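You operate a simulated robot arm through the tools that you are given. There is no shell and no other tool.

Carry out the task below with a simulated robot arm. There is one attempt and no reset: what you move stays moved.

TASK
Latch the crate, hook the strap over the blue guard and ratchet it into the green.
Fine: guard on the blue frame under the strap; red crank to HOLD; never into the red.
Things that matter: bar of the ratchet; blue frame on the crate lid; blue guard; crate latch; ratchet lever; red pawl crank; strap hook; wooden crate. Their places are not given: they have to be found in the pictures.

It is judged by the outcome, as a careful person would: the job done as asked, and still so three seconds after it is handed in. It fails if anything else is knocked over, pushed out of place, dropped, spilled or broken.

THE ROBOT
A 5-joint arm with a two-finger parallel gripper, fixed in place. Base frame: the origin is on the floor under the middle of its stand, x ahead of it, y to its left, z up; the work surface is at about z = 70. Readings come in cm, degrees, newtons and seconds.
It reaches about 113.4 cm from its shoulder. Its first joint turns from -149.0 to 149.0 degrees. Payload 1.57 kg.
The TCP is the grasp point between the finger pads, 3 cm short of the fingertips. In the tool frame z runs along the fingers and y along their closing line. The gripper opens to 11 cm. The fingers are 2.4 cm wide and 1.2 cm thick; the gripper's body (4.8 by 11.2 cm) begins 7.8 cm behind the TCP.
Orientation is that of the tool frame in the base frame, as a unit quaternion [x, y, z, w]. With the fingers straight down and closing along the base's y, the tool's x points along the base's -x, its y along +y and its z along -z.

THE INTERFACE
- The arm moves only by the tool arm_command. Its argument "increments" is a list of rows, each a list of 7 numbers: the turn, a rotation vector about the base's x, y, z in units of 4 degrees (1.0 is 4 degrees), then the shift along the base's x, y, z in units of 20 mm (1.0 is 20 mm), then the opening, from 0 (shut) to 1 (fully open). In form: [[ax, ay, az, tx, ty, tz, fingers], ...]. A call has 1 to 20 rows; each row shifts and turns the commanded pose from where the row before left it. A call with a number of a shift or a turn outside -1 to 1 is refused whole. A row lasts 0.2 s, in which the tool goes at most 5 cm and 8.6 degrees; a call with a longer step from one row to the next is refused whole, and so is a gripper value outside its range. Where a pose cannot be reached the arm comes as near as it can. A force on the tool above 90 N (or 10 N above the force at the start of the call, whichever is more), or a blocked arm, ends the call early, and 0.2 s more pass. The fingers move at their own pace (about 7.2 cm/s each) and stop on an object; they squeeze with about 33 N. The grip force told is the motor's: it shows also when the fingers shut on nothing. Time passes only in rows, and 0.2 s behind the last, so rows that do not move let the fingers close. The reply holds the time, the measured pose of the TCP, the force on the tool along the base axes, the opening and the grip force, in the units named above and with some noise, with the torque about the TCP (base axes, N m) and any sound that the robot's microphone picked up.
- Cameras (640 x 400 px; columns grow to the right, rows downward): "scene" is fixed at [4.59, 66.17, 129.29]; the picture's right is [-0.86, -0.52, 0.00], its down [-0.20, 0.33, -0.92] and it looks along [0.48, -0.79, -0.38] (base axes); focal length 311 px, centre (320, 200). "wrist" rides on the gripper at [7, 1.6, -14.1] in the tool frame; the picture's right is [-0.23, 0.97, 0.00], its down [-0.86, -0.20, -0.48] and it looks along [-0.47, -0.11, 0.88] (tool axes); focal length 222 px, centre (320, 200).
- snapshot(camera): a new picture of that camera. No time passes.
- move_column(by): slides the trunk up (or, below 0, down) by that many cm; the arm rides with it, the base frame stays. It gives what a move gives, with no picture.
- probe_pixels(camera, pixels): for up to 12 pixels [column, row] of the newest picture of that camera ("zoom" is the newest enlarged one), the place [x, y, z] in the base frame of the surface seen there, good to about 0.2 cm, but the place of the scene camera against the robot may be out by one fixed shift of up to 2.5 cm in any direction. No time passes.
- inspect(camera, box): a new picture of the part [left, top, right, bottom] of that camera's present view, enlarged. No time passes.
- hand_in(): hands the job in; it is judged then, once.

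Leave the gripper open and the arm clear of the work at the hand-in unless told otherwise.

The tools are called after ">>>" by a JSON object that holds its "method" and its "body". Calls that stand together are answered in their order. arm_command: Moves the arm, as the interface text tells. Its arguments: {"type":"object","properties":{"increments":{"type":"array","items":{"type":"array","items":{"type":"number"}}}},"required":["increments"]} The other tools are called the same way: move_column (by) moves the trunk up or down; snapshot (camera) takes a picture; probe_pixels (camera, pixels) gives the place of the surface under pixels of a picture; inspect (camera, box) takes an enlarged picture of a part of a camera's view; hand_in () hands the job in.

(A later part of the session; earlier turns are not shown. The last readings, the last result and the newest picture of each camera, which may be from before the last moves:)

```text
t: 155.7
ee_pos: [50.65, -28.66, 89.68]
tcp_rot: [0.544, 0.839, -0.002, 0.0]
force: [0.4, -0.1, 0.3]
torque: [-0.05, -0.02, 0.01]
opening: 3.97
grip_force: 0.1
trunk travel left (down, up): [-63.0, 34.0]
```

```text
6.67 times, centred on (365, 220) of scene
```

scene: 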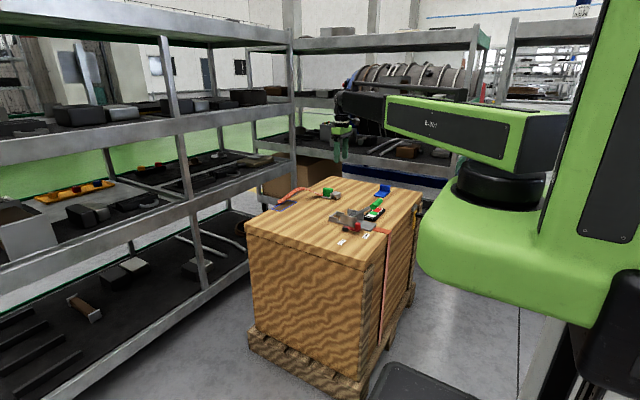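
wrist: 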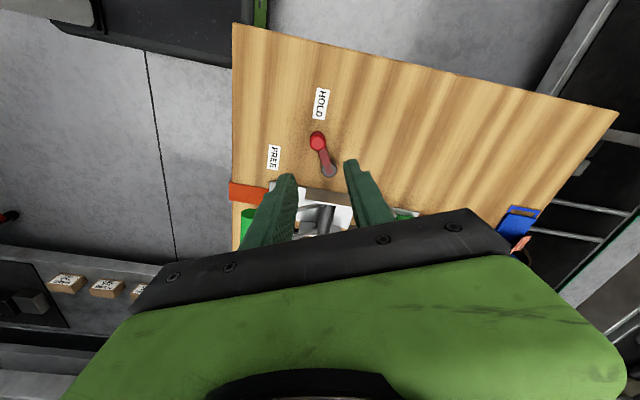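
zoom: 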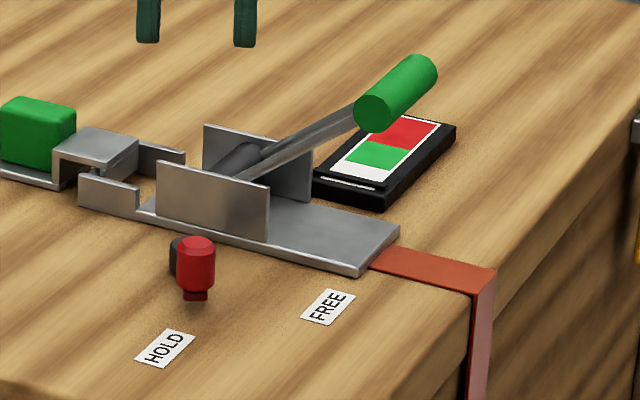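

The crank rests at HOLD. Now the ratchet lever: its green handle runs along y at about (43.5, −40.8, 82). I rise 4 cm, turn the gripper so it closes along x (camera on the gauge side), and move over the handle.

>>> {"method": "move_column", "body": {"by": 5}}

>>> {"method": "arm_command", "body": {"increments": [[0, 0, 1, -0.085, -0.158, 0, 0.5], [0, 0, 1, -0.085, -0.158, 0, 0.5], [0, 0, 1, -0.085, -0.158, 0, 0.5], [0, 0, 1, -0.085, -0.158, 0, 0.5], [0, 0, 1, -0.085, -0.158, 0, 0.5], [0, 0, 1, -0.085, -0.158, 0, 0.5], [0, 0, 1, -0.085, -0.158, 0, 0.5], [0, 0, 1, -0.085, -0.158, 0, 0.5], [0, 0, 1, -0.085, -0.158, 0, 0.5], [0, 0, 1, -0.085, -0.158, 0, 0.5], [0, 0, 1, -0.085, -0.158, 0, 0.5], [0, 0, 1, -0.085, -0.158, 0, 0.5], [0, 0, 1, -0.085, -0.158, 0, 0.5], [0, 0, 1, -0.085, -0.158, 0, 0.5], [0, 0, 1, -0.085, -0.158, 0, 0.5], [0, 0, 1, -0.085, -0.158, 0, 0.5], [0, 0, 1, -0.085, -0.158, 0, 0.5], [0, 0, 1, -0.085, -0.158, 0, 0.5], [0, 0, 1, -0.085, -0.158, 0, 0.5], [0, 0, 1, -0.085, -0.158, 0, 0.5]]}}

>>> {"method": "arm_command", "body": {"increments": [[0, 0, 1, -0.085, -0.158, 0, 0.5], [0, 0, 1, -0.085, -0.158, 0, 0.5], [0, 0, 1, -0.085, -0.158, 0, 0.5], [0, 0, 1, -0.085, -0.158, 0, 0.5], [0, 0, 1, -0.085, -0.158, 0, 0.5], [0, 0, 1, -0.085, -0.158, 0, 0.5], [0, 0, 1, -0.085, -0.158, 0, 0.5], [0, 0, 1, -0.085, -0.158, 0, 0.5], [0, 0, 1, -0.085, -0.158, 0, 0.5], [0, 0, 1, -0.085, -0.158, 0, 0.5], [0, 0, 1, -0.085, -0.158, 0, 0.5], [0, 0, 1, -0.085, -0.158, 0, 0.5], [0, 0, 1, -0.085, -0.158, 0, 0.5], [0, 0, 1, -0.085, -0.158, 0, 0.5], [0, 0, 1, -0.085, -0.158, 0, 0.5], [0, 0, 1, -0.085, -0.158, 0, 0.5], [0, 0, 1, -0.085, -0.158, 0, 0.5], [0, 0, 1, -0.085, -0.158, 0, 0.5], [0, 0, 1, -0.085, -0.158, 0, 0.5], [0, 0, 0, 0, 0, 0, 0.5]]}}

>>> {"method": "snapshot", "body": {"camera": "wrist"}}

```text
t: 156.7
ee_pos: [50.62, -28.63, 94.7]
tcp_rot: [0.545, 0.838, -0.002, 0.0]
force: [0.8, -0.4, -0.4]
torque: [0.01, -0.01, 0.02]
opening: 3.95
grip_force: 0.1
trunk travel left (down, up): [-68.0, 29.0]
```

```text
t: 160.9
ee_pos: [47.21, -34.96, 94.74]
tcp_rot: [-0.122, 0.993, -0.002, 0.002]
force: [-0.8, 0.5, -0.8]
torque: [0.02, 0.01, 0.01]
opening: 5.51
grip_force: 0.0
trunk travel left (down, up): [-68.0, 29.0]
```

```text
t: 165.1
ee_pos: [44.1, -41.06, 94.67]
tcp_rot: [0.707, -0.707, 0.001, -0.001]
force: [-0.2, 0.5, 0.1]
torque: [0.01, 0.01, 0.0]
opening: 5.48
grip_force: 0.1
trunk travel left (down, up): [-68.0, 29.0]
```

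```text
taken
```

wrist: 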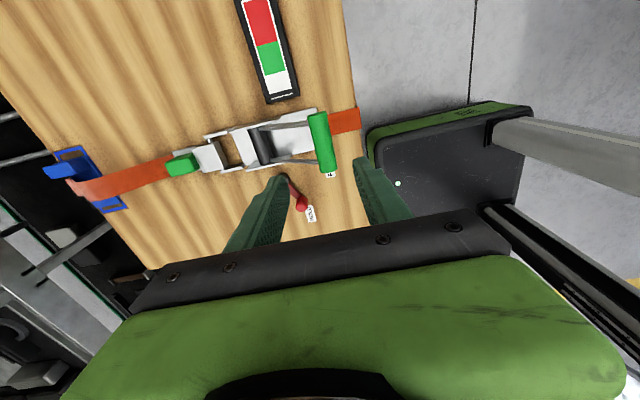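

A good view: gauge at (270,50), lever and handle at (320,140), and crank pointing at HOLD. I enlarge the gauge and the lever.

>>> {"method": "inspect", "body": {"camera": "wrist", "box": [220, 0, 320, 110]}}

>>> {"method": "inspect", "body": {"camera": "wrist", "box": [230, 95, 360, 185]}}

>>> {"method": "probe_pixels", "body": {"camera": "zoom", "pixels": [[430, 110], [450, 200], [470, 300], [420, 130], [390, 135], [390, 220], [200, 240], [300, 150], [300, 225], [480, 330], [415, 90], [200, 190]]}}

```text
3.64 times, centred on (270, 55) of wrist
```

zoom: 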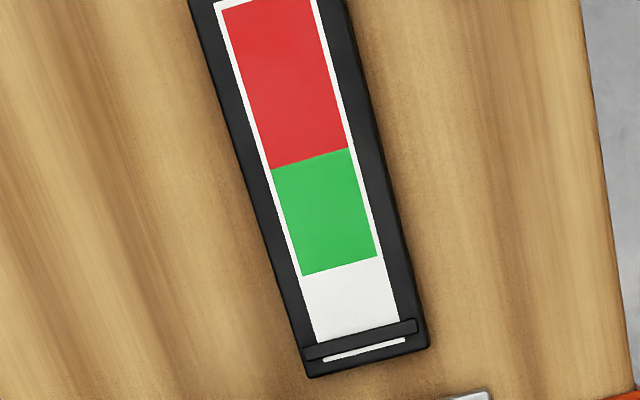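

```text
4.44 times, centred on (295, 140) of wrist
```

zoom: 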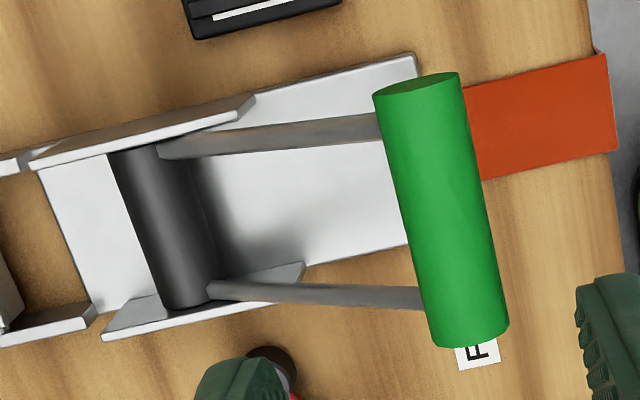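

```text
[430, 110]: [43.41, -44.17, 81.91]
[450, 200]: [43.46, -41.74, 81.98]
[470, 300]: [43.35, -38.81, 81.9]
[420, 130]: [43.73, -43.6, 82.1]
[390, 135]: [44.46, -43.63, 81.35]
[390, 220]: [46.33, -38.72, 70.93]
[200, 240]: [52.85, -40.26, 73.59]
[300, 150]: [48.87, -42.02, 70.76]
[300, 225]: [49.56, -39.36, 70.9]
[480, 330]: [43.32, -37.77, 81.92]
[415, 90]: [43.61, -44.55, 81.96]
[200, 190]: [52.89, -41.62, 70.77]
```

The gauge's black slider is at the bottom of the white zone (zero), then green, then red. The handle is 2.6 cm thick, centred at about (43.45, −41, 80.7), with rods at y −43.5 and −38.6, so a finger fits between them. I centre and go down to grip the handle from above.

>>> {"method": "arm_command", "body": {"increments": [[0, 0, 0, -0.16, 0, 0, 0.5], [0, 0, 0, -0.16, 0, 0, 0.5], [0, 0, 0, 0, 0, 0, 0.5]]}}

>>> {"method": "move_column", "body": {"by": -8}}

>>> {"method": "snapshot", "body": {"camera": "wrist"}}

>>> {"method": "inspect", "body": {"camera": "scene", "box": [320, 150, 420, 240]}}

```text
t: 165.9
ee_pos: [43.37, -41.05, 94.66]
tcp_rot: [0.707, -0.707, 0.001, -0.002]
force: [-0.3, 0.8, -0.2]
torque: [0.0, 0.04, -0.04]
opening: 5.51
grip_force: 0.1
trunk travel left (down, up): [-68.0, 29.0]
```

```text
t: 167.0
ee_pos: [43.46, -41.09, 86.75]
tcp_rot: [-0.706, 0.708, 0.0, 0.003]
force: [-0.4, -0.5, -0.4]
torque: [0.0, 0.02, -0.01]
opening: 5.47
grip_force: 0.0
trunk travel left (down, up): [-60.0, 37.0]
```

```text
taken
```

wrist: 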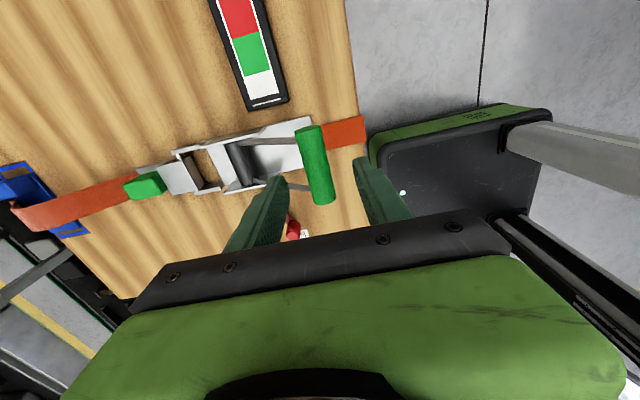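

```text
4.44 times, centred on (370, 195) of scene
```

zoom: 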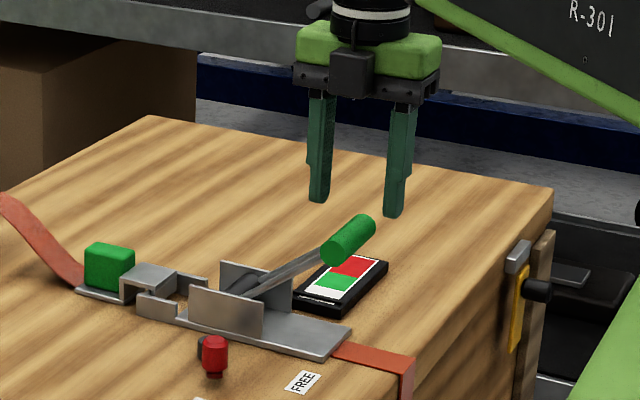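

The handle is between the open fingers. I lower 5.8 cm to TCP z≈80.9.

>>> {"method": "move_column", "body": {"by": -5.8}}

>>> {"method": "snapshot", "body": {"camera": "wrist"}}

>>> {"method": "inspect", "body": {"camera": "scene", "box": [320, 160, 420, 240]}}

```text
t: 168.0
ee_pos: [43.42, -41.1, 80.87]
tcp_rot: [0.708, -0.707, 0.001, -0.002]
force: [0.6, 0.1, 2.6]
torque: [-0.05, -0.1, -0.04]
opening: 5.59
grip_force: 0.2
trunk travel left (down, up): [-54.2, 42.8]
```

```text
taken
```

wrist: 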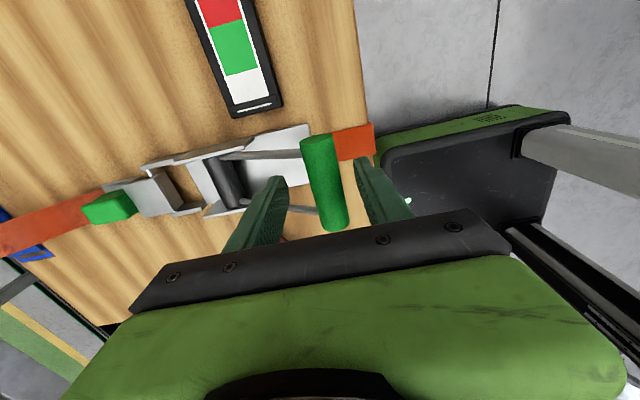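

```text
5.00 times, centred on (370, 200) of scene
```

zoom: 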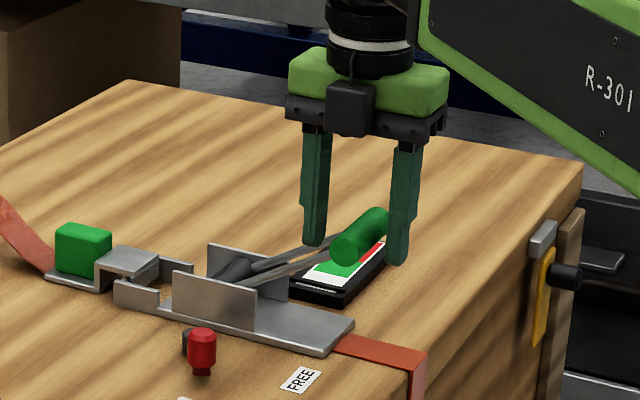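

The handle is centred between the fingers, with the inner finger between the rods. I close on the handle.

>>> {"method": "arm_command", "body": {"increments": [[0, 0, 0, 0, 0, 0, 0.3], [0, 0, 0, 0, 0, 0, 0.2], [0, 0, 0, 0, 0, 0, 0], [0, 0, 0, 0, 0, 0, 0], [0, 0, 0, 0, 0, 0, 0]]}}

>>> {"method": "inspect", "body": {"camera": "scene", "box": [320, 160, 420, 240]}}

```text
t: 169.2
ee_pos: [43.27, -41.05, 80.98]
tcp_rot: [-0.707, 0.707, -0.001, 0.002]
force: [-1.8, -1.1, 15.0]
torque: [-0.12, -1.05, 0.04]
opening: 3.76
grip_force: 32.5
trunk travel left (down, up): [-54.2, 42.8]
```

```text
5.00 times, centred on (370, 200) of scene
```

zoom: 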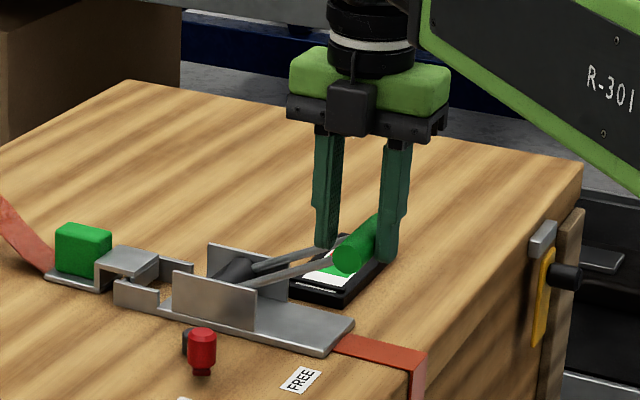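

The fingers stopped at 3.76 cm with an upward 15 N, so something is touching before the handle is gripped. I look closer.

>>> {"method": "snapshot", "body": {"camera": "wrist"}}

>>> {"method": "inspect", "body": {"camera": "wrist", "box": [190, 90, 400, 240]}}

>>> {"method": "inspect", "body": {"camera": "scene", "box": [350, 195, 400, 230]}}

```text
taken
```

wrist: 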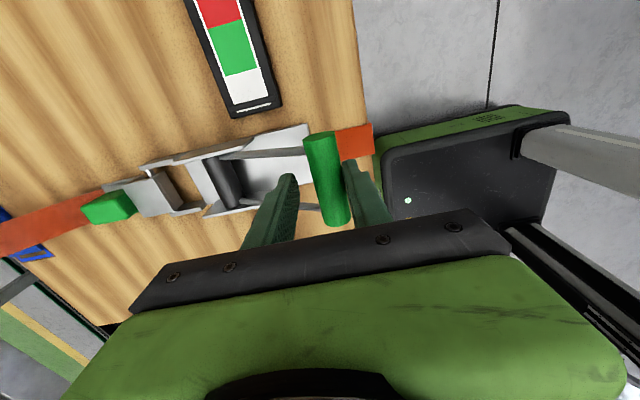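

```text
2.67 times, centred on (295, 165) of wrist
```

zoom: 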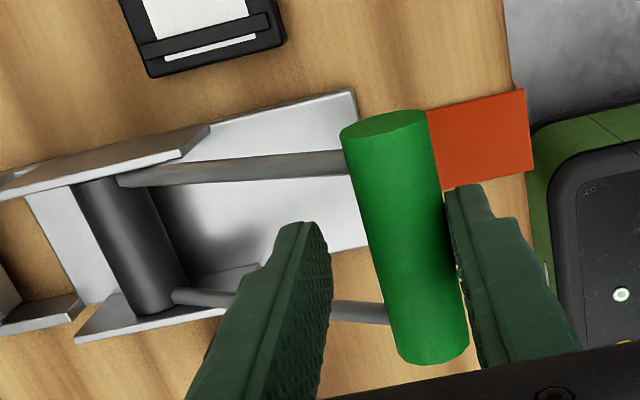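

```text
11.43 times, centred on (375, 212) of scene
```

zoom: 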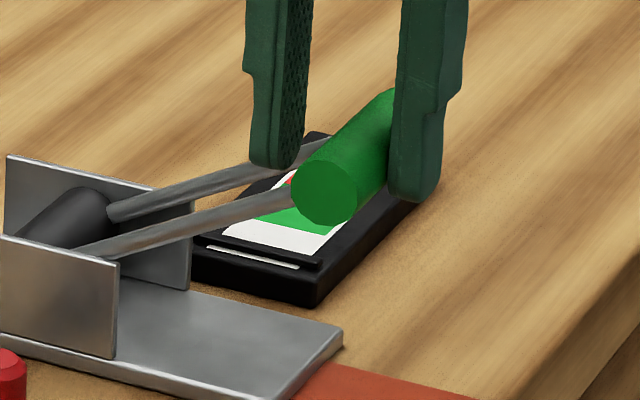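

The inner finger's tip pressed the lever down a little (now about 28°) without gripping the handle; the gauge's slider is still at zero. Gripping isn't needed, and pushing will do. I open and rise clear.

>>> {"method": "arm_command", "body": {"increments": [[0, 0, 0, 0, 0, 0, 0.5], [0, 0, 0, 0, 0, 0, 0.5], [0, 0, 0, 0, 0, 0, 0.5]]}}

>>> {"method": "move_column", "body": {"by": 8}}

>>> {"method": "snapshot", "body": {"camera": "wrist"}}

>>> {"method": "inspect", "body": {"camera": "scene", "box": [320, 180, 420, 240]}}

```text
t: 170.0
ee_pos: [43.42, -41.01, 81.04]
tcp_rot: [0.707, -0.707, 0.001, -0.002]
force: [0.7, -0.1, 3.4]
torque: [0.03, -0.11, 0.01]
opening: 5.57
grip_force: 0.6
trunk travel left (down, up): [-54.2, 42.8]
```

```text
t: 171.2
ee_pos: [43.49, -41.1, 88.79]
tcp_rot: [-0.707, 0.707, -0.001, 0.002]
force: [0.5, 0.5, 0.1]
torque: [-0.01, 0.03, -0.02]
opening: 5.5
grip_force: 0.1
trunk travel left (down, up): [-62.2, 34.8]
```

```text
taken
```

wrist: 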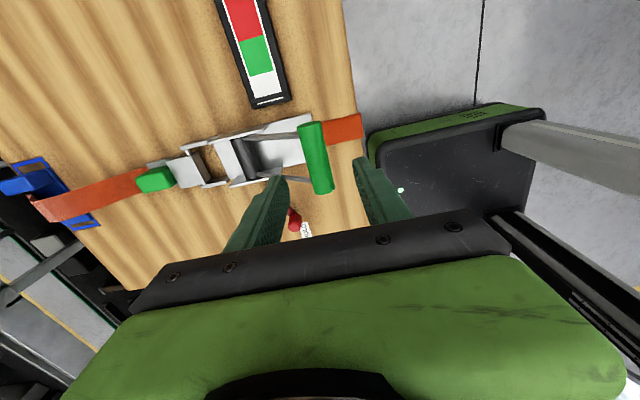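

```text
6.40 times, centred on (370, 210) of scene
```

zoom: 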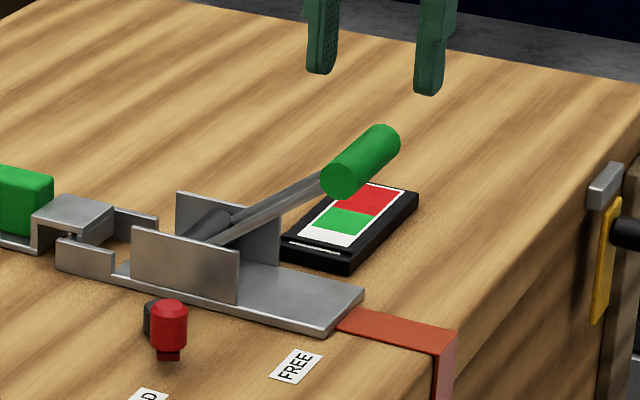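

The lever came back up by itself, so it's sprung. I probe the handle and gauge now.

>>> {"method": "probe_pixels", "body": {"camera": "wrist", "pixels": [[310, 130], [315, 155], [320, 180], [245, 160], [262, 135], [270, 100]]}}

>>> {"method": "inspect", "body": {"camera": "wrist", "box": [210, 0, 340, 120]}}

```text
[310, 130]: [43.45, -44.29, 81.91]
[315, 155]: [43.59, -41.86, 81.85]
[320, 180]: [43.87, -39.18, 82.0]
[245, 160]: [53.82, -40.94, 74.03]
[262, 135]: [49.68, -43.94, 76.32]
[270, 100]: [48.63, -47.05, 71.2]
```

```text
3.33 times, centred on (275, 60) of wrist
```

zoom: 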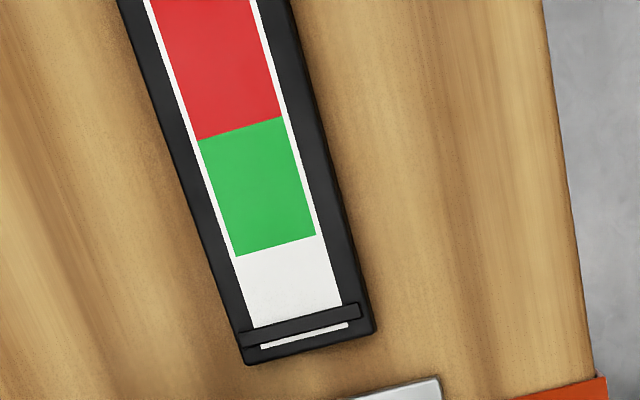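

The handle is back at its rest height (82.0), so it's spring-returned and pressing down is likely the working stroke. I close the fingers and press down gently on the handle's top, watching force and gauge. First close, and lower to just above the handle.

>>> {"method": "arm_command", "body": {"increments": [[0, 0, 0, 0, 0, 0, 0.2], [0, 0, 0, 0, 0, 0, 0], [0, 0, 0, 0, 0, 0, 0], [0, 0, 0, 0, 0, 0, 0]]}}

>>> {"method": "move_column", "body": {"by": -3.6}}

>>> {"method": "move_column", "body": {"by": -0.8}}

>>> {"method": "snapshot", "body": {"camera": "wrist"}}

```text
t: 172.2
ee_pos: [43.4, -41.08, 88.84]
tcp_rot: [0.708, -0.707, 0.0, -0.002]
force: [-0.1, 0.8, 0.5]
torque: [0.01, -0.04, 0.02]
opening: 0.0
grip_force: 21.4
trunk travel left (down, up): [-62.2, 34.8]
```

```text
t: 173.0
ee_pos: [43.37, -41.19, 85.4]
tcp_rot: [-0.707, 0.707, 0.0, 0.002]
force: [-0.5, 0.0, 0.7]
torque: [-0.03, 0.03, -0.01]
opening: 0.01
grip_force: 21.4
trunk travel left (down, up): [-58.6, 38.4]
```

```text
t: 173.6
ee_pos: [43.44, -41.1, 84.5]
tcp_rot: [-0.707, 0.707, 0.0, 0.001]
force: [-0.1, -0.3, 2.5]
torque: [-0.01, 0.06, -0.06]
opening: 0.0
grip_force: 21.1
trunk travel left (down, up): [-57.8, 39.2]
```

```text
taken
```

wrist: 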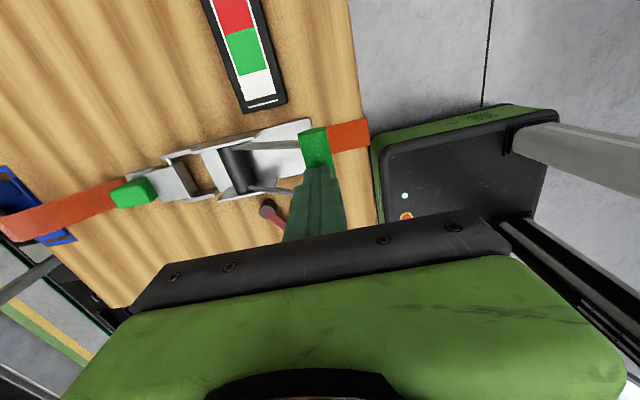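

Touching the handle with 2.5 N. I press down in 1 cm steps while shifting slightly toward −x to follow the handle's arc.

>>> {"method": "arm_command", "body": {"increments": [[0, 0, 0, -0.15, 0, 0, 0], [0, 0, 0, -0.15, 0, 0, 0]]}}

>>> {"method": "move_column", "body": {"by": -1}}

>>> {"method": "arm_command", "body": {"increments": [[0, 0, 0, -0.12, 0, 0, 0], [0, 0, 0, -0.12, 0, 0, 0]]}}

>>> {"method": "move_column", "body": {"by": -1}}

>>> {"method": "snapshot", "body": {"camera": "wrist"}}

>>> {"method": "inspect", "body": {"camera": "scene", "box": [260, 170, 420, 250]}}

```text
t: 174.2
ee_pos: [42.84, -41.05, 84.43]
tcp_rot: [-0.707, 0.707, -0.001, 0.001]
force: [1.4, -0.1, 1.4]
torque: [0.02, -0.03, 0.0]
opening: 0.02
grip_force: 21.0
trunk travel left (down, up): [-57.8, 39.2]
```

```text
t: 174.7
ee_pos: [42.68, -41.15, 83.44]
tcp_rot: [0.707, -0.707, 0.001, -0.003]
force: [-0.4, 1.1, 2.2]
torque: [-0.03, 0.02, -0.03]
opening: 0.0
grip_force: 20.8
trunk travel left (down, up): [-56.8, 40.2]
```

```text
t: 175.3
ee_pos: [42.28, -41.15, 83.42]
tcp_rot: [-0.706, 0.708, 0.0, 0.001]
force: [1.3, 0.1, 1.5]
torque: [-0.01, -0.06, 0.01]
opening: 0.0
grip_force: 21.0
trunk travel left (down, up): [-56.8, 40.2]
```

```text
t: 175.9
ee_pos: [42.33, -41.15, 82.54]
tcp_rot: [-0.707, 0.707, -0.002, 0.002]
force: [1.9, -0.5, 2.3]
torque: [-0.04, -0.06, 0.01]
opening: 0.0
grip_force: 21.5
trunk travel left (down, up): [-55.8, 41.2]
```

```text
taken
```

wrist: 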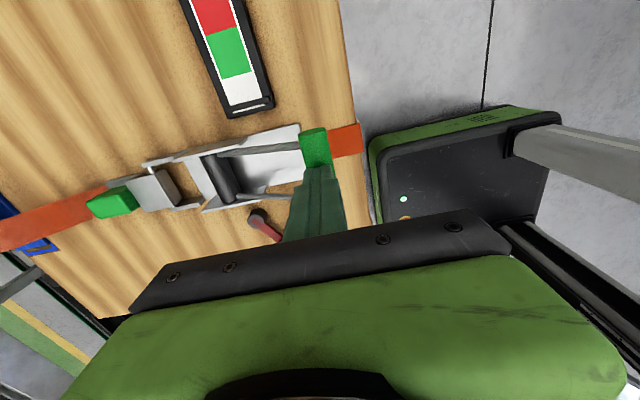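

```text
4.00 times, centred on (340, 210) of scene
```

zoom: 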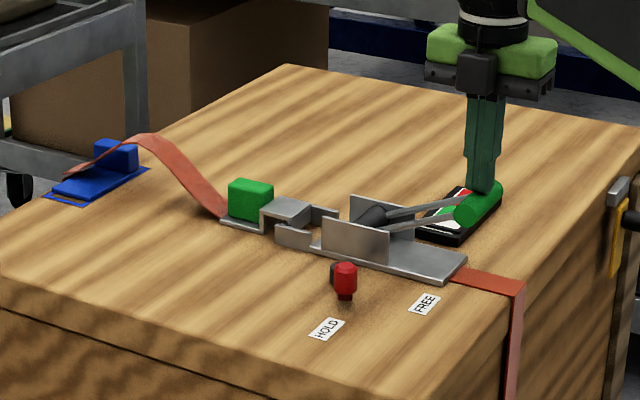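

Very light force (2 N), with the gauge still at zero. I continue the stroke down.

>>> {"method": "arm_command", "body": {"increments": [[0, 0, 0, -0.2, 0, 0, 0], [0, 0, 0, -0.15, 0, 0, 0]]}}

>>> {"method": "move_column", "body": {"by": -1.2}}

>>> {"method": "arm_command", "body": {"increments": [[0, 0, 0, -0.15, 0, 0, 0], [0, 0, 0, -0.15, 0, 0, 0]]}}

>>> {"method": "move_column", "body": {"by": -1.2}}

>>> {"method": "snapshot", "body": {"camera": "wrist"}}

>>> {"method": "inspect", "body": {"camera": "scene", "box": [260, 170, 420, 250]}}

```text
t: 176.5
ee_pos: [41.42, -41.1, 82.31]
tcp_rot: [-0.707, 0.707, -0.001, 0.002]
force: [3.8, 1.5, 1.6]
torque: [0.02, -0.09, 0.02]
opening: 0.01
grip_force: 20.8
trunk travel left (down, up): [-55.8, 41.2]
```

```text
t: 177.1
ee_pos: [41.38, -41.23, 81.46]
tcp_rot: [0.708, -0.707, 0.001, -0.002]
force: [-3.9, -0.2, 4.6]
torque: [-0.01, 0.07, -0.01]
opening: 0.0
grip_force: 20.9
trunk travel left (down, up): [-54.6, 42.4]
```

```text
t: 177.7
ee_pos: [40.9, -41.15, 81.26]
tcp_rot: [-0.707, 0.707, 0.0, 0.002]
force: [2.2, -0.1, 3.2]
torque: [-0.04, -0.11, 0.0]
opening: 0.0
grip_force: 21.0
trunk travel left (down, up): [-54.6, 42.4]
```

```text
t: 178.3
ee_pos: [40.81, -41.16, 80.08]
tcp_rot: [0.707, -0.707, 0.001, -0.001]
force: [-6.1, 0.3, 7.5]
torque: [-0.01, 0.15, 0.04]
opening: 0.0
grip_force: 21.7
trunk travel left (down, up): [-53.4, 43.6]
```

```text
taken
```

wrist: 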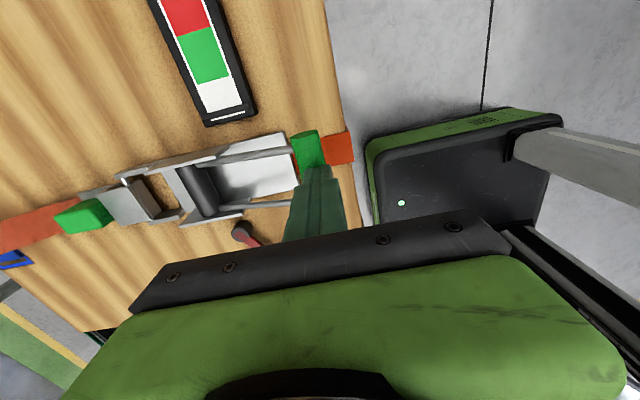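

```text
4.00 times, centred on (340, 210) of scene
```

zoom: 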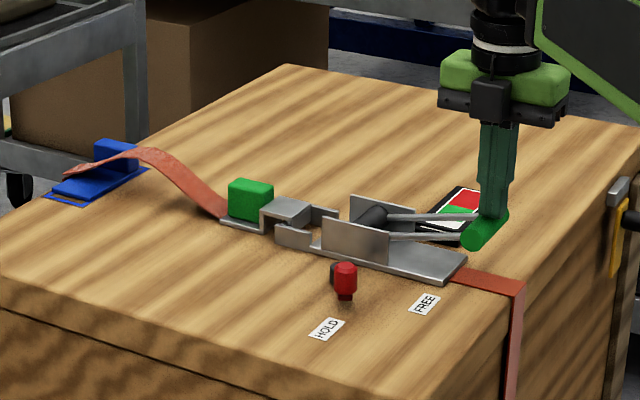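

The strap's hump has become lower, so the down-stroke is taking in the slack, and the gauge is still at zero. I finish this stroke carefully.

>>> {"method": "arm_command", "body": {"increments": [[0, 0, 0, -0.1, 0, 0, 0], [0, 0, 0, -0.05, 0, 0, 0]]}}

>>> {"method": "move_column", "body": {"by": -1}}

>>> {"method": "move_column", "body": {"by": -0.8}}

>>> {"method": "snapshot", "body": {"camera": "wrist"}}

>>> {"method": "inspect", "body": {"camera": "scene", "box": [260, 170, 420, 250]}}

```text
t: 178.9
ee_pos: [40.76, -41.13, 80.01]
tcp_rot: [-0.707, 0.707, -0.002, 0.003]
force: [2.5, -0.7, 3.5]
torque: [-0.05, -0.12, -0.01]
opening: 0.0
grip_force: 21.6
trunk travel left (down, up): [-53.4, 43.6]
```

```text
t: 179.5
ee_pos: [40.57, -41.19, 79.23]
tcp_rot: [-0.707, 0.707, 0.0, 0.002]
force: [-6.2, 0.3, 7.2]
torque: [0.01, 0.13, 0.0]
opening: 0.02
grip_force: 20.6
trunk travel left (down, up): [-52.4, 44.6]
```

```text
t: 180.1
ee_pos: [40.42, -41.11, 78.66]
tcp_rot: [0.708, -0.706, 0.005, -0.001]
force: [5.0, -16.0, 90.5]
torque: [-0.18, -0.55, -0.26]
opening: 0.0
grip_force: 21.9
trunk travel left (down, up): [-51.6, 45.4]
```

```text
taken
```

wrist: 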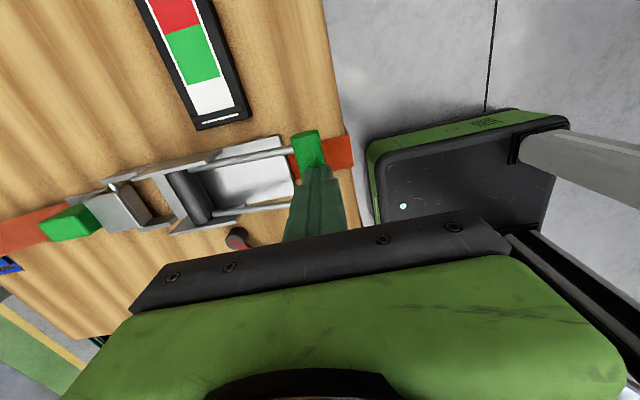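

```text
4.00 times, centred on (340, 210) of scene
```

zoom: 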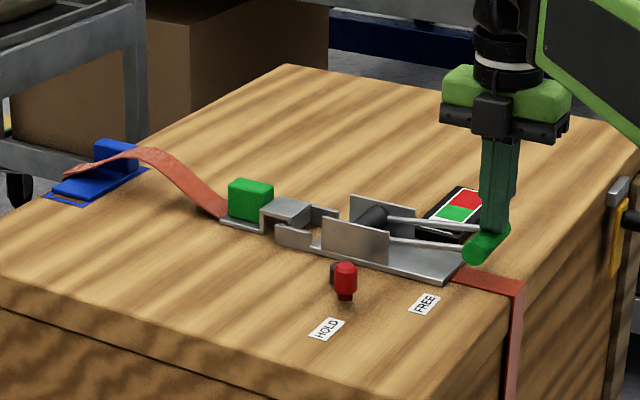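

That's the lower stop (90 N). The gauge is still zero and the hump is lower. I let the lever return by rising 6 cm, and set x to 41.9 so that plain trunk strokes will work.

>>> {"method": "move_column", "body": {"by": 6.2}}

>>> {"method": "arm_command", "body": {"increments": [[0, 0, 0, 0.37, 0, 0, 0], [0, 0, 0, 0.37, 0, 0, 0], [0, 0, 0, 0, 0, 0, 0]]}}

>>> {"method": "snapshot", "body": {"camera": "wrist"}}

>>> {"method": "inspect", "body": {"camera": "scene", "box": [260, 170, 420, 250]}}

```text
t: 181.1
ee_pos: [40.71, -41.12, 84.53]
tcp_rot: [0.708, -0.707, 0.001, -0.001]
force: [-0.3, -0.8, 0.3]
torque: [-0.01, -0.02, -0.01]
opening: 0.0
grip_force: 21.1
trunk travel left (down, up): [-57.8, 39.2]
```

```text
t: 181.9
ee_pos: [41.78, -41.2, 84.59]
tcp_rot: [-0.707, 0.708, 0.0, 0.0]
force: [-30.1, 0.1, -2.4]
torque: [-0.01, 0.92, 0.01]
opening: 0.0
grip_force: 20.7
trunk travel left (down, up): [-57.8, 39.2]
```

```text
taken
```

wrist: 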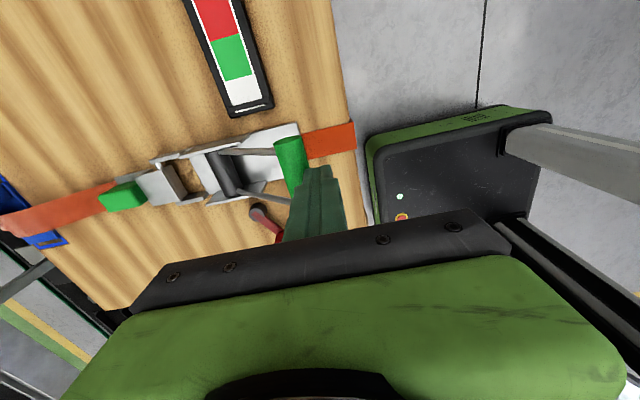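

```text
4.00 times, centred on (340, 210) of scene
```

zoom: 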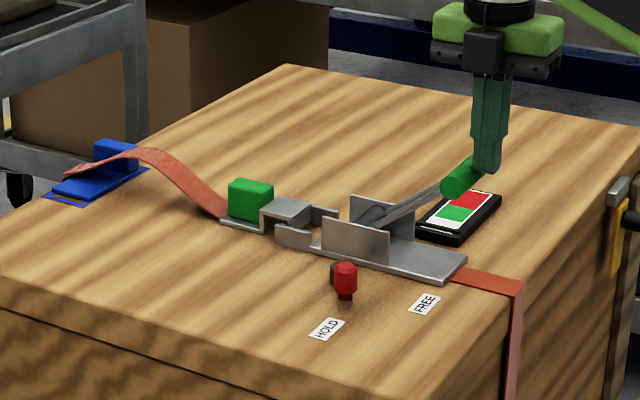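

The lever is at its upper stop, and my fingers sat beside the handle. I back off, rise, and come over the handle top at x≈42.3.

>>> {"method": "arm_command", "body": {"increments": [[0, 0, 0, -0.3, 0, 0, 0], [0, 0, 0, -0.3, 0, 0, 0]]}}

>>> {"method": "move_column", "body": {"by": 1.6}}

>>> {"method": "arm_command", "body": {"increments": [[0, 0, 0, 0.4, 0, 0, 0], [0, 0, 0, 0.4, 0, 0, 0], [0, 0, 0, 0, 0, 0, 0]]}}

```text
t: 182.5
ee_pos: [41.15, -41.19, 84.48]
tcp_rot: [0.707, -0.707, 0.001, -0.002]
force: [0.0, -0.1, -0.2]
torque: [-0.02, 0.02, 0.01]
opening: 0.01
grip_force: 21.2
trunk travel left (down, up): [-57.8, 39.2]
```

```text
t: 183.1
ee_pos: [41.09, -41.3, 86.19]
tcp_rot: [0.707, -0.707, 0.001, -0.001]
force: [0.2, -0.1, -0.1]
torque: [0.0, -0.04, 0.04]
opening: 0.0
grip_force: 21.5
trunk travel left (down, up): [-59.4, 37.6]
```

```text
t: 183.9
ee_pos: [42.69, -41.13, 86.07]
tcp_rot: [0.707, -0.707, 0.001, -0.002]
force: [-0.5, 0.1, 0.0]
torque: [0.03, 0.0, 0.0]
opening: 0.01
grip_force: 21.5
trunk travel left (down, up): [-59.4, 37.6]
```

I shift to x 42.3, then make the second stroke in two parts, checking the gauge in between: first down 5.4 cm.

>>> {"method": "arm_command", "body": {"increments": [[0, 0, 0, -0.2, 0, 0, 0], [0, 0, 0, 0, 0, 0, 0]]}}

>>> {"method": "move_column", "body": {"by": -3.5}}

>>> {"method": "inspect", "body": {"camera": "wrist", "box": [140, 0, 360, 200]}}

>>> {"method": "move_column", "body": {"by": -1.8}}

>>> {"method": "inspect", "body": {"camera": "wrist", "box": [140, 0, 360, 200]}}

>>> {"method": "inspect", "body": {"camera": "scene", "box": [260, 170, 420, 250]}}

```text
t: 184.5
ee_pos: [42.31, -41.15, 86.1]
tcp_rot: [-0.707, 0.708, -0.001, 0.002]
force: [0.0, -0.5, 1.1]
torque: [-0.02, 0.01, 0.0]
opening: 0.0
grip_force: 20.8
trunk travel left (down, up): [-59.4, 37.6]
```

```text
t: 185.3
ee_pos: [41.0, -41.17, 82.93]
tcp_rot: [-0.706, 0.709, 0.003, -0.005]
force: [-74.9, -4.2, 48.2]
torque: [-0.03, 1.78, -0.03]
opening: 0.02
grip_force: 20.5
trunk travel left (down, up): [-55.9, 41.1]
```

```text
2.00 times, centred on (250, 100) of wrist
```

zoom: 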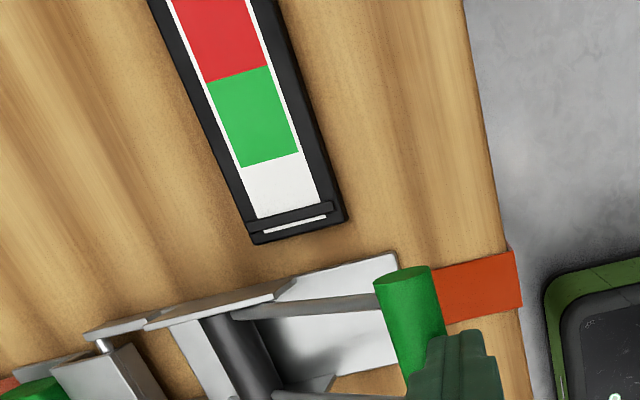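

```text
t: 185.6
ee_pos: [40.75, -41.01, 82.57]
tcp_rot: [-0.705, 0.709, 0.01, -0.011]
force: [-40.7, 4.5, 25.9]
torque: [0.21, 0.99, 0.02]
opening: 0.02
grip_force: 21.0
trunk travel left (down, up): [-55.6, 41.4]
stopped: the force on the tool passed its limit at 105 N (the readings are from after the stop); the commanded pose is now the measured one
```

```text
2.00 times, centred on (250, 100) of wrist
```

zoom: 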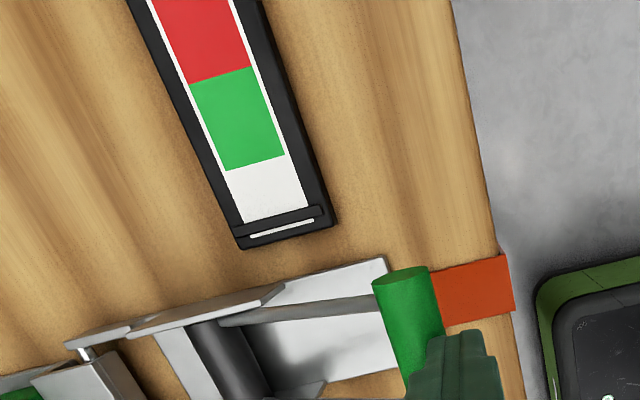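

```text
4.00 times, centred on (340, 210) of scene
```

zoom: 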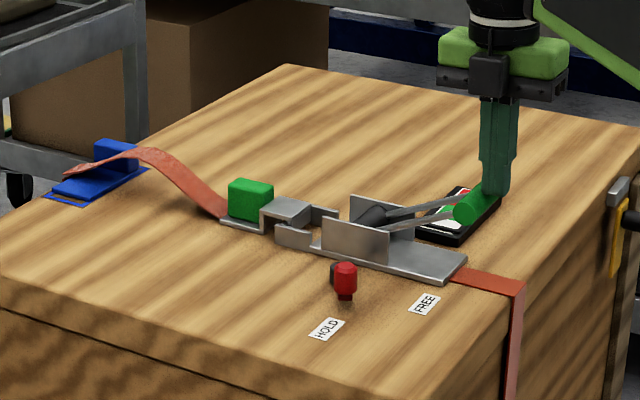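

The fingertips slid off the −x flank of the handle. The gauge is still at zero, so no harm. I'll use the two fingertips as a saddle instead: opened about 2 cm with the handle nestled between them. First I back away, rise and reposition at x≈43.6.

>>> {"method": "arm_command", "body": {"increments": [[0, 0, 0, -0.3, 0, 0, 0], [0, 0, 0, -0.1, 0, 0, 0]]}}

>>> {"method": "move_column", "body": {"by": 4.5}}

>>> {"method": "arm_command", "body": {"increments": [[0, 0, 0, 0.5, 0, 0, 0.18], [0, 0, 0, 0.5, 0, 0, 0.18], [0, 0, 0, 0.5, 0, 0, 0.18], [0, 0, 0, 0, 0, 0, 0.18], [0, 0, 0, 0, 0, 0, 0.18]]}}

>>> {"method": "snapshot", "body": {"camera": "wrist"}}

>>> {"method": "probe_pixels", "body": {"camera": "wrist", "pixels": [[305, 125], [308, 140], [312, 155], [300, 140], [318, 140]]}}

```text
t: 186.2
ee_pos: [40.63, -41.04, 82.34]
tcp_rot: [-0.707, 0.708, 0.006, -0.006]
force: [-11.6, 6.6, 10.0]
torque: [0.21, 0.27, 0.05]
opening: 0.0
grip_force: 21.3
trunk travel left (down, up): [-55.6, 41.4]
```

```text
t: 187.1
ee_pos: [40.65, -41.22, 86.89]
tcp_rot: [-0.706, 0.708, 0.007, -0.008]
force: [-0.3, 0.3, 0.4]
torque: [-0.03, 0.03, -0.02]
opening: 0.0
grip_force: 21.3
trunk travel left (down, up): [-60.1, 36.9]
```

```text
t: 188.3
ee_pos: [43.48, -41.03, 86.9]
tcp_rot: [-0.707, 0.707, 0.008, -0.009]
force: [-0.1, 0.7, 1.0]
torque: [0.0, 0.02, -0.01]
opening: 1.95
grip_force: 0.1
trunk travel left (down, up): [-60.1, 36.9]
```

```text
taken
```

wrist: 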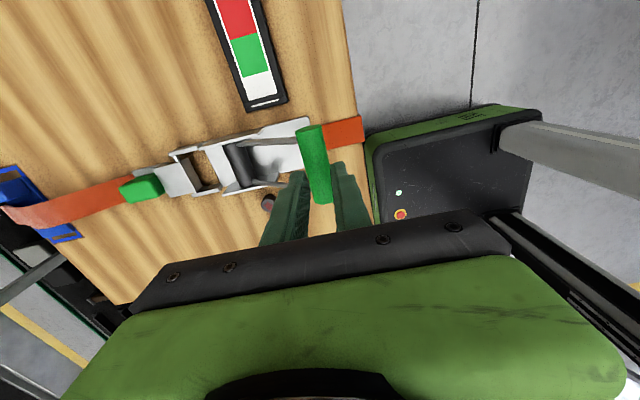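

```text
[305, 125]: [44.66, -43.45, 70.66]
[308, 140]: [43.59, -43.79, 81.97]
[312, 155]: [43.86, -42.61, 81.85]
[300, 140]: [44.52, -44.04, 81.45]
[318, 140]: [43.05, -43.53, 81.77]
```

The handle lies neatly between the two fingertips (its top is at x≈43.7). I press down along its arc: trunk steps of 1.5 cm alternating with x steps, watching the gauge.

>>> {"method": "move_column", "body": {"by": -2.6}}

>>> {"method": "arm_command", "body": {"increments": [[0, 0, 0, -0.25, 0, 0, 0.18], [0, 0, 0, 0, 0, 0, 0.18]]}}

>>> {"method": "move_column", "body": {"by": -1.5}}

>>> {"method": "arm_command", "body": {"increments": [[0, 0, 0, -0.24, 0, 0, 0.18], [0, 0, 0, -0.24, 0, 0, 0.18]]}}

>>> {"method": "inspect", "body": {"camera": "wrist", "box": [140, 0, 360, 200]}}

```text
t: 189.0
ee_pos: [43.66, -41.22, 84.28]
tcp_rot: [-0.707, 0.707, 0.007, -0.009]
force: [1.6, 0.3, 0.3]
torque: [0.02, -0.01, 0.04]
opening: 2.11
grip_force: 0.8
trunk travel left (down, up): [-57.5, 39.5]
```

```text
t: 189.6
ee_pos: [43.14, -41.05, 84.26]
tcp_rot: [-0.706, 0.708, 0.008, -0.009]
force: [1.8, -0.2, 1.1]
torque: [-0.03, -0.07, 0.01]
opening: 2.13
grip_force: 0.7
trunk travel left (down, up): [-57.5, 39.5]
```

```text
t: 190.3
ee_pos: [43.07, -41.12, 82.68]
tcp_rot: [-0.706, 0.709, 0.009, -0.009]
force: [-7.0, -1.3, 6.3]
torque: [0.03, 0.32, 0.08]
opening: 2.58
grip_force: 4.2
trunk travel left (down, up): [-56.0, 41.0]
```

```text
t: 190.9
ee_pos: [42.17, -41.17, 82.65]
tcp_rot: [-0.706, 0.708, 0.007, -0.008]
force: [2.7, -0.1, 1.5]
torque: [0.0, -0.08, 0.07]
opening: 2.23
grip_force: 1.7
trunk travel left (down, up): [-56.0, 41.0]
```

```text
2.00 times, centred on (250, 100) of wrist
```

zoom: 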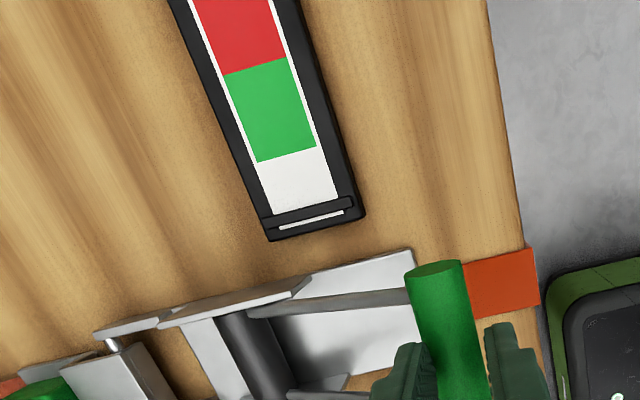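

The saddle works and the gauge is still at zero. I continue the stroke.

>>> {"method": "move_column", "body": {"by": -1.5}}

>>> {"method": "arm_command", "body": {"increments": [[0, 0, 0, -0.2, 0, 0, 0.18], [0, 0, 0, -0.2, 0, 0, 0.18]]}}

>>> {"method": "move_column", "body": {"by": -1.5}}

>>> {"method": "arm_command", "body": {"increments": [[0, 0, 0, -0.15, 0, 0, 0.18], [0, 0, 0, -0.1, 0, 0, 0.18]]}}

>>> {"method": "inspect", "body": {"camera": "wrist", "box": [120, 0, 340, 200]}}

>>> {"method": "inspect", "body": {"camera": "scene", "box": [260, 170, 420, 250]}}

```text
t: 191.5
ee_pos: [42.08, -41.02, 81.25]
tcp_rot: [-0.707, 0.707, 0.008, -0.009]
force: [-0.7, -0.1, 2.8]
torque: [-0.01, 0.16, 0.13]
opening: 2.33
grip_force: 17.4
trunk travel left (down, up): [-54.5, 42.5]
```

```text
t: 192.1
ee_pos: [40.89, -41.03, 81.34]
tcp_rot: [-0.705, 0.709, 0.01, -0.01]
force: [-9.4, -1.4, 9.2]
torque: [0.01, 0.16, 0.11]
opening: 0.92
grip_force: 0.0
trunk travel left (down, up): [-54.5, 42.5]
```

```text
t: 192.7
ee_pos: [41.34, -41.12, 79.68]
tcp_rot: [-0.706, 0.708, 0.008, -0.009]
force: [4.1, -0.6, 3.6]
torque: [-0.04, -0.12, 0.05]
opening: 2.3
grip_force: 1.5
trunk travel left (down, up): [-53.0, 44.0]
```

```text
t: 193.3
ee_pos: [40.75, -41.03, 79.66]
tcp_rot: [-0.706, 0.709, 0.007, -0.01]
force: [5.3, 0.3, 3.6]
torque: [0.0, -0.22, -0.01]
opening: 2.41
grip_force: 2.2
trunk travel left (down, up): [-53.0, 44.0]
```

```text
2.00 times, centred on (230, 100) of wrist
```

zoom: 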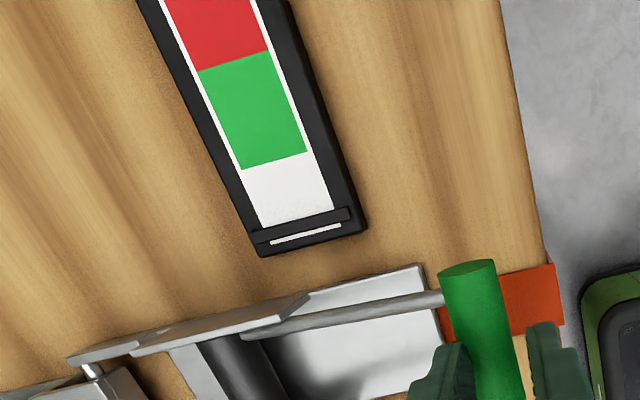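

```text
4.00 times, centred on (340, 210) of scene
```

zoom: 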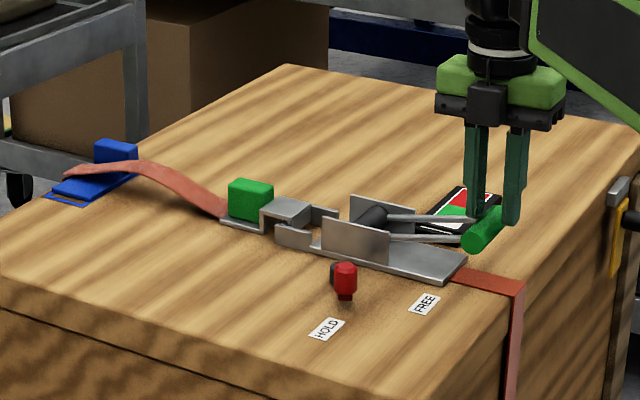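

The strap hump keeps shrinking. I press the last bit to the lower stop.

>>> {"method": "move_column", "body": {"by": -0.8}}

>>> {"method": "move_column", "body": {"by": -0.4}}

>>> {"method": "inspect", "body": {"camera": "wrist", "box": [120, 0, 340, 200]}}

>>> {"method": "inspect", "body": {"camera": "scene", "box": [260, 170, 420, 250]}}

```text
t: 193.9
ee_pos: [40.84, -41.16, 78.93]
tcp_rot: [-0.706, 0.708, 0.007, -0.009]
force: [0.7, -1.3, 5.2]
torque: [-0.01, -0.08, -0.01]
opening: 2.01
grip_force: 0.4
trunk travel left (down, up): [-52.2, 44.8]
```

```text
t: 194.4
ee_pos: [40.75, -41.04, 78.61]
tcp_rot: [-0.706, 0.708, 0.007, -0.008]
force: [3.6, -0.6, 6.5]
torque: [-0.02, -0.15, 0.02]
opening: 2.3
grip_force: 2.0
trunk travel left (down, up): [-51.8, 45.2]
```

```text
2.00 times, centred on (230, 100) of wrist
```

zoom: 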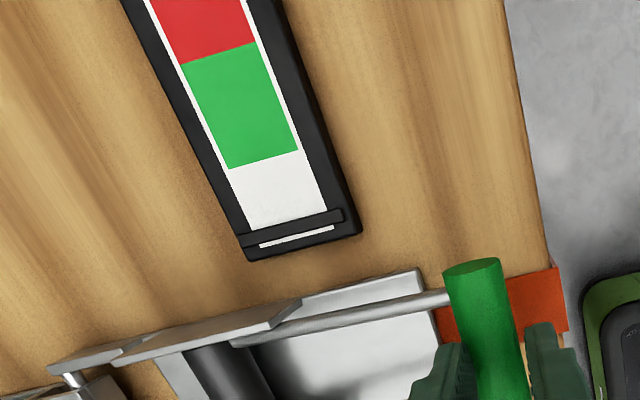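

```text
4.00 times, centred on (340, 210) of scene
```

zoom: 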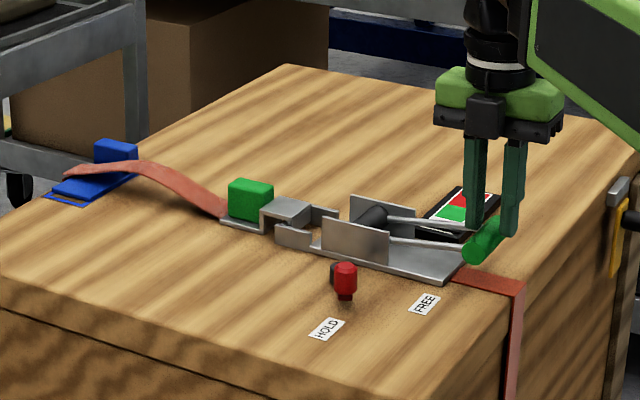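

Gauge still zero, with little force, so slack is still being taken in. I open the fingers around the handle, let the lever spring back up by rising 5.9 cm, and set up for the next stroke.

>>> {"method": "arm_command", "body": {"increments": [[0, 0, 0, 0, 0, 0, 0.6], [0, 0, 0, 0.35, 0, 0, 0.6], [0, 0, 0, 0.35, 0, 0, 0.6]]}}

>>> {"method": "move_column", "body": {"by": 5.9}}

>>> {"method": "arm_command", "body": {"increments": [[0, 0, 0, 0.35, 0, 0, 0.6], [0, 0, 0, 0.35, 0, 0, 0.6], [0, 0, 0, 0, 0, 0, 0.18], [0, 0, 0, 0, 0, 0, 0.18], [0, 0, 0, 0, 0, 0, 0.18]]}}

>>> {"method": "snapshot", "body": {"camera": "wrist"}}

>>> {"method": "inspect", "body": {"camera": "scene", "box": [260, 170, 420, 250]}}

```text
t: 195.2
ee_pos: [42.18, -41.17, 78.52]
tcp_rot: [-0.706, 0.708, 0.008, -0.008]
force: [-0.7, 0.4, 6.8]
torque: [0.04, -0.19, 0.02]
opening: 6.53
grip_force: 0.1
trunk travel left (down, up): [-51.8, 45.2]
```

```text
t: 196.2
ee_pos: [42.15, -41.1, 84.41]
tcp_rot: [-0.706, 0.708, 0.008, -0.008]
force: [0.6, 0.1, 0.2]
torque: [-0.02, 0.03, 0.0]
opening: 6.61
grip_force: 0.0
trunk travel left (down, up): [-57.7, 39.3]
```

```text
t: 197.4
ee_pos: [43.48, -41.13, 84.39]
tcp_rot: [-0.706, 0.708, 0.008, -0.008]
force: [0.8, 1.5, 0.5]
torque: [0.0, -0.06, 0.0]
opening: 2.13
grip_force: 1.5
trunk travel left (down, up): [-57.7, 39.3]
```

```text
taken
```

wrist: 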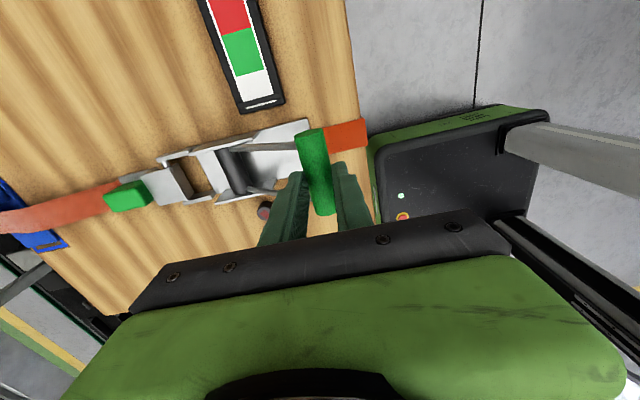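

```text
4.00 times, centred on (340, 210) of scene
```

zoom: 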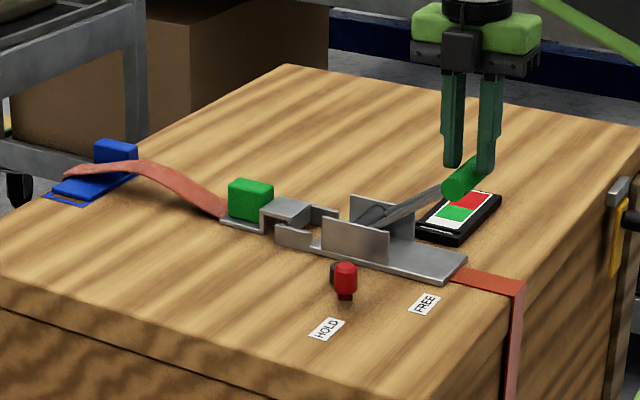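

The cycle works, and the strap keeps its take-up. Third stroke, in small parts, checking the gauge.

>>> {"method": "arm_command", "body": {"increments": [[0, 0, 0, -0.25, 0, 0, 0.18], [0, 0, 0, 0, 0, 0, 0.18]]}}

>>> {"method": "move_column", "body": {"by": -1.6}}

>>> {"method": "arm_command", "body": {"increments": [[0, 0, 0, -0.24, 0, 0, 0.18], [0, 0, 0, -0.24, 0, 0, 0.18]]}}

>>> {"method": "move_column", "body": {"by": -1.5}}

>>> {"method": "inspect", "body": {"camera": "wrist", "box": [140, 0, 360, 200]}}

```text
t: 198.0
ee_pos: [43.08, -41.13, 84.32]
tcp_rot: [-0.706, 0.708, 0.008, -0.008]
force: [0.6, 0.3, 1.4]
torque: [-0.01, -0.04, 0.0]
opening: 2.06
grip_force: 0.6
trunk travel left (down, up): [-57.7, 39.3]
```

```text
t: 198.7
ee_pos: [42.78, -41.11, 82.77]
tcp_rot: [-0.706, 0.709, 0.007, -0.009]
force: [-5.5, -0.6, 5.8]
torque: [0.04, 0.24, 0.08]
opening: 2.46
grip_force: 3.2
trunk travel left (down, up): [-56.1, 40.9]
```

```text
t: 199.2
ee_pos: [42.13, -41.14, 82.8]
tcp_rot: [-0.707, 0.708, 0.008, -0.008]
force: [1.7, -0.3, 1.0]
torque: [-0.02, -0.11, -0.01]
opening: 2.24
grip_force: 1.4
trunk travel left (down, up): [-56.1, 40.9]
```

```text
t: 199.9
ee_pos: [42.2, -41.13, 81.36]
tcp_rot: [-0.707, 0.707, 0.009, -0.008]
force: [-0.1, 0.9, 2.9]
torque: [-0.03, 0.12, 0.12]
opening: 2.29
grip_force: 17.0
trunk travel left (down, up): [-54.6, 42.4]
```

```text
2.00 times, centred on (250, 100) of wrist
```

zoom: 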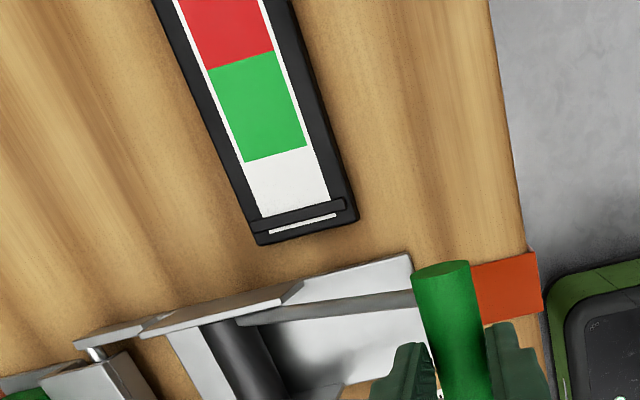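

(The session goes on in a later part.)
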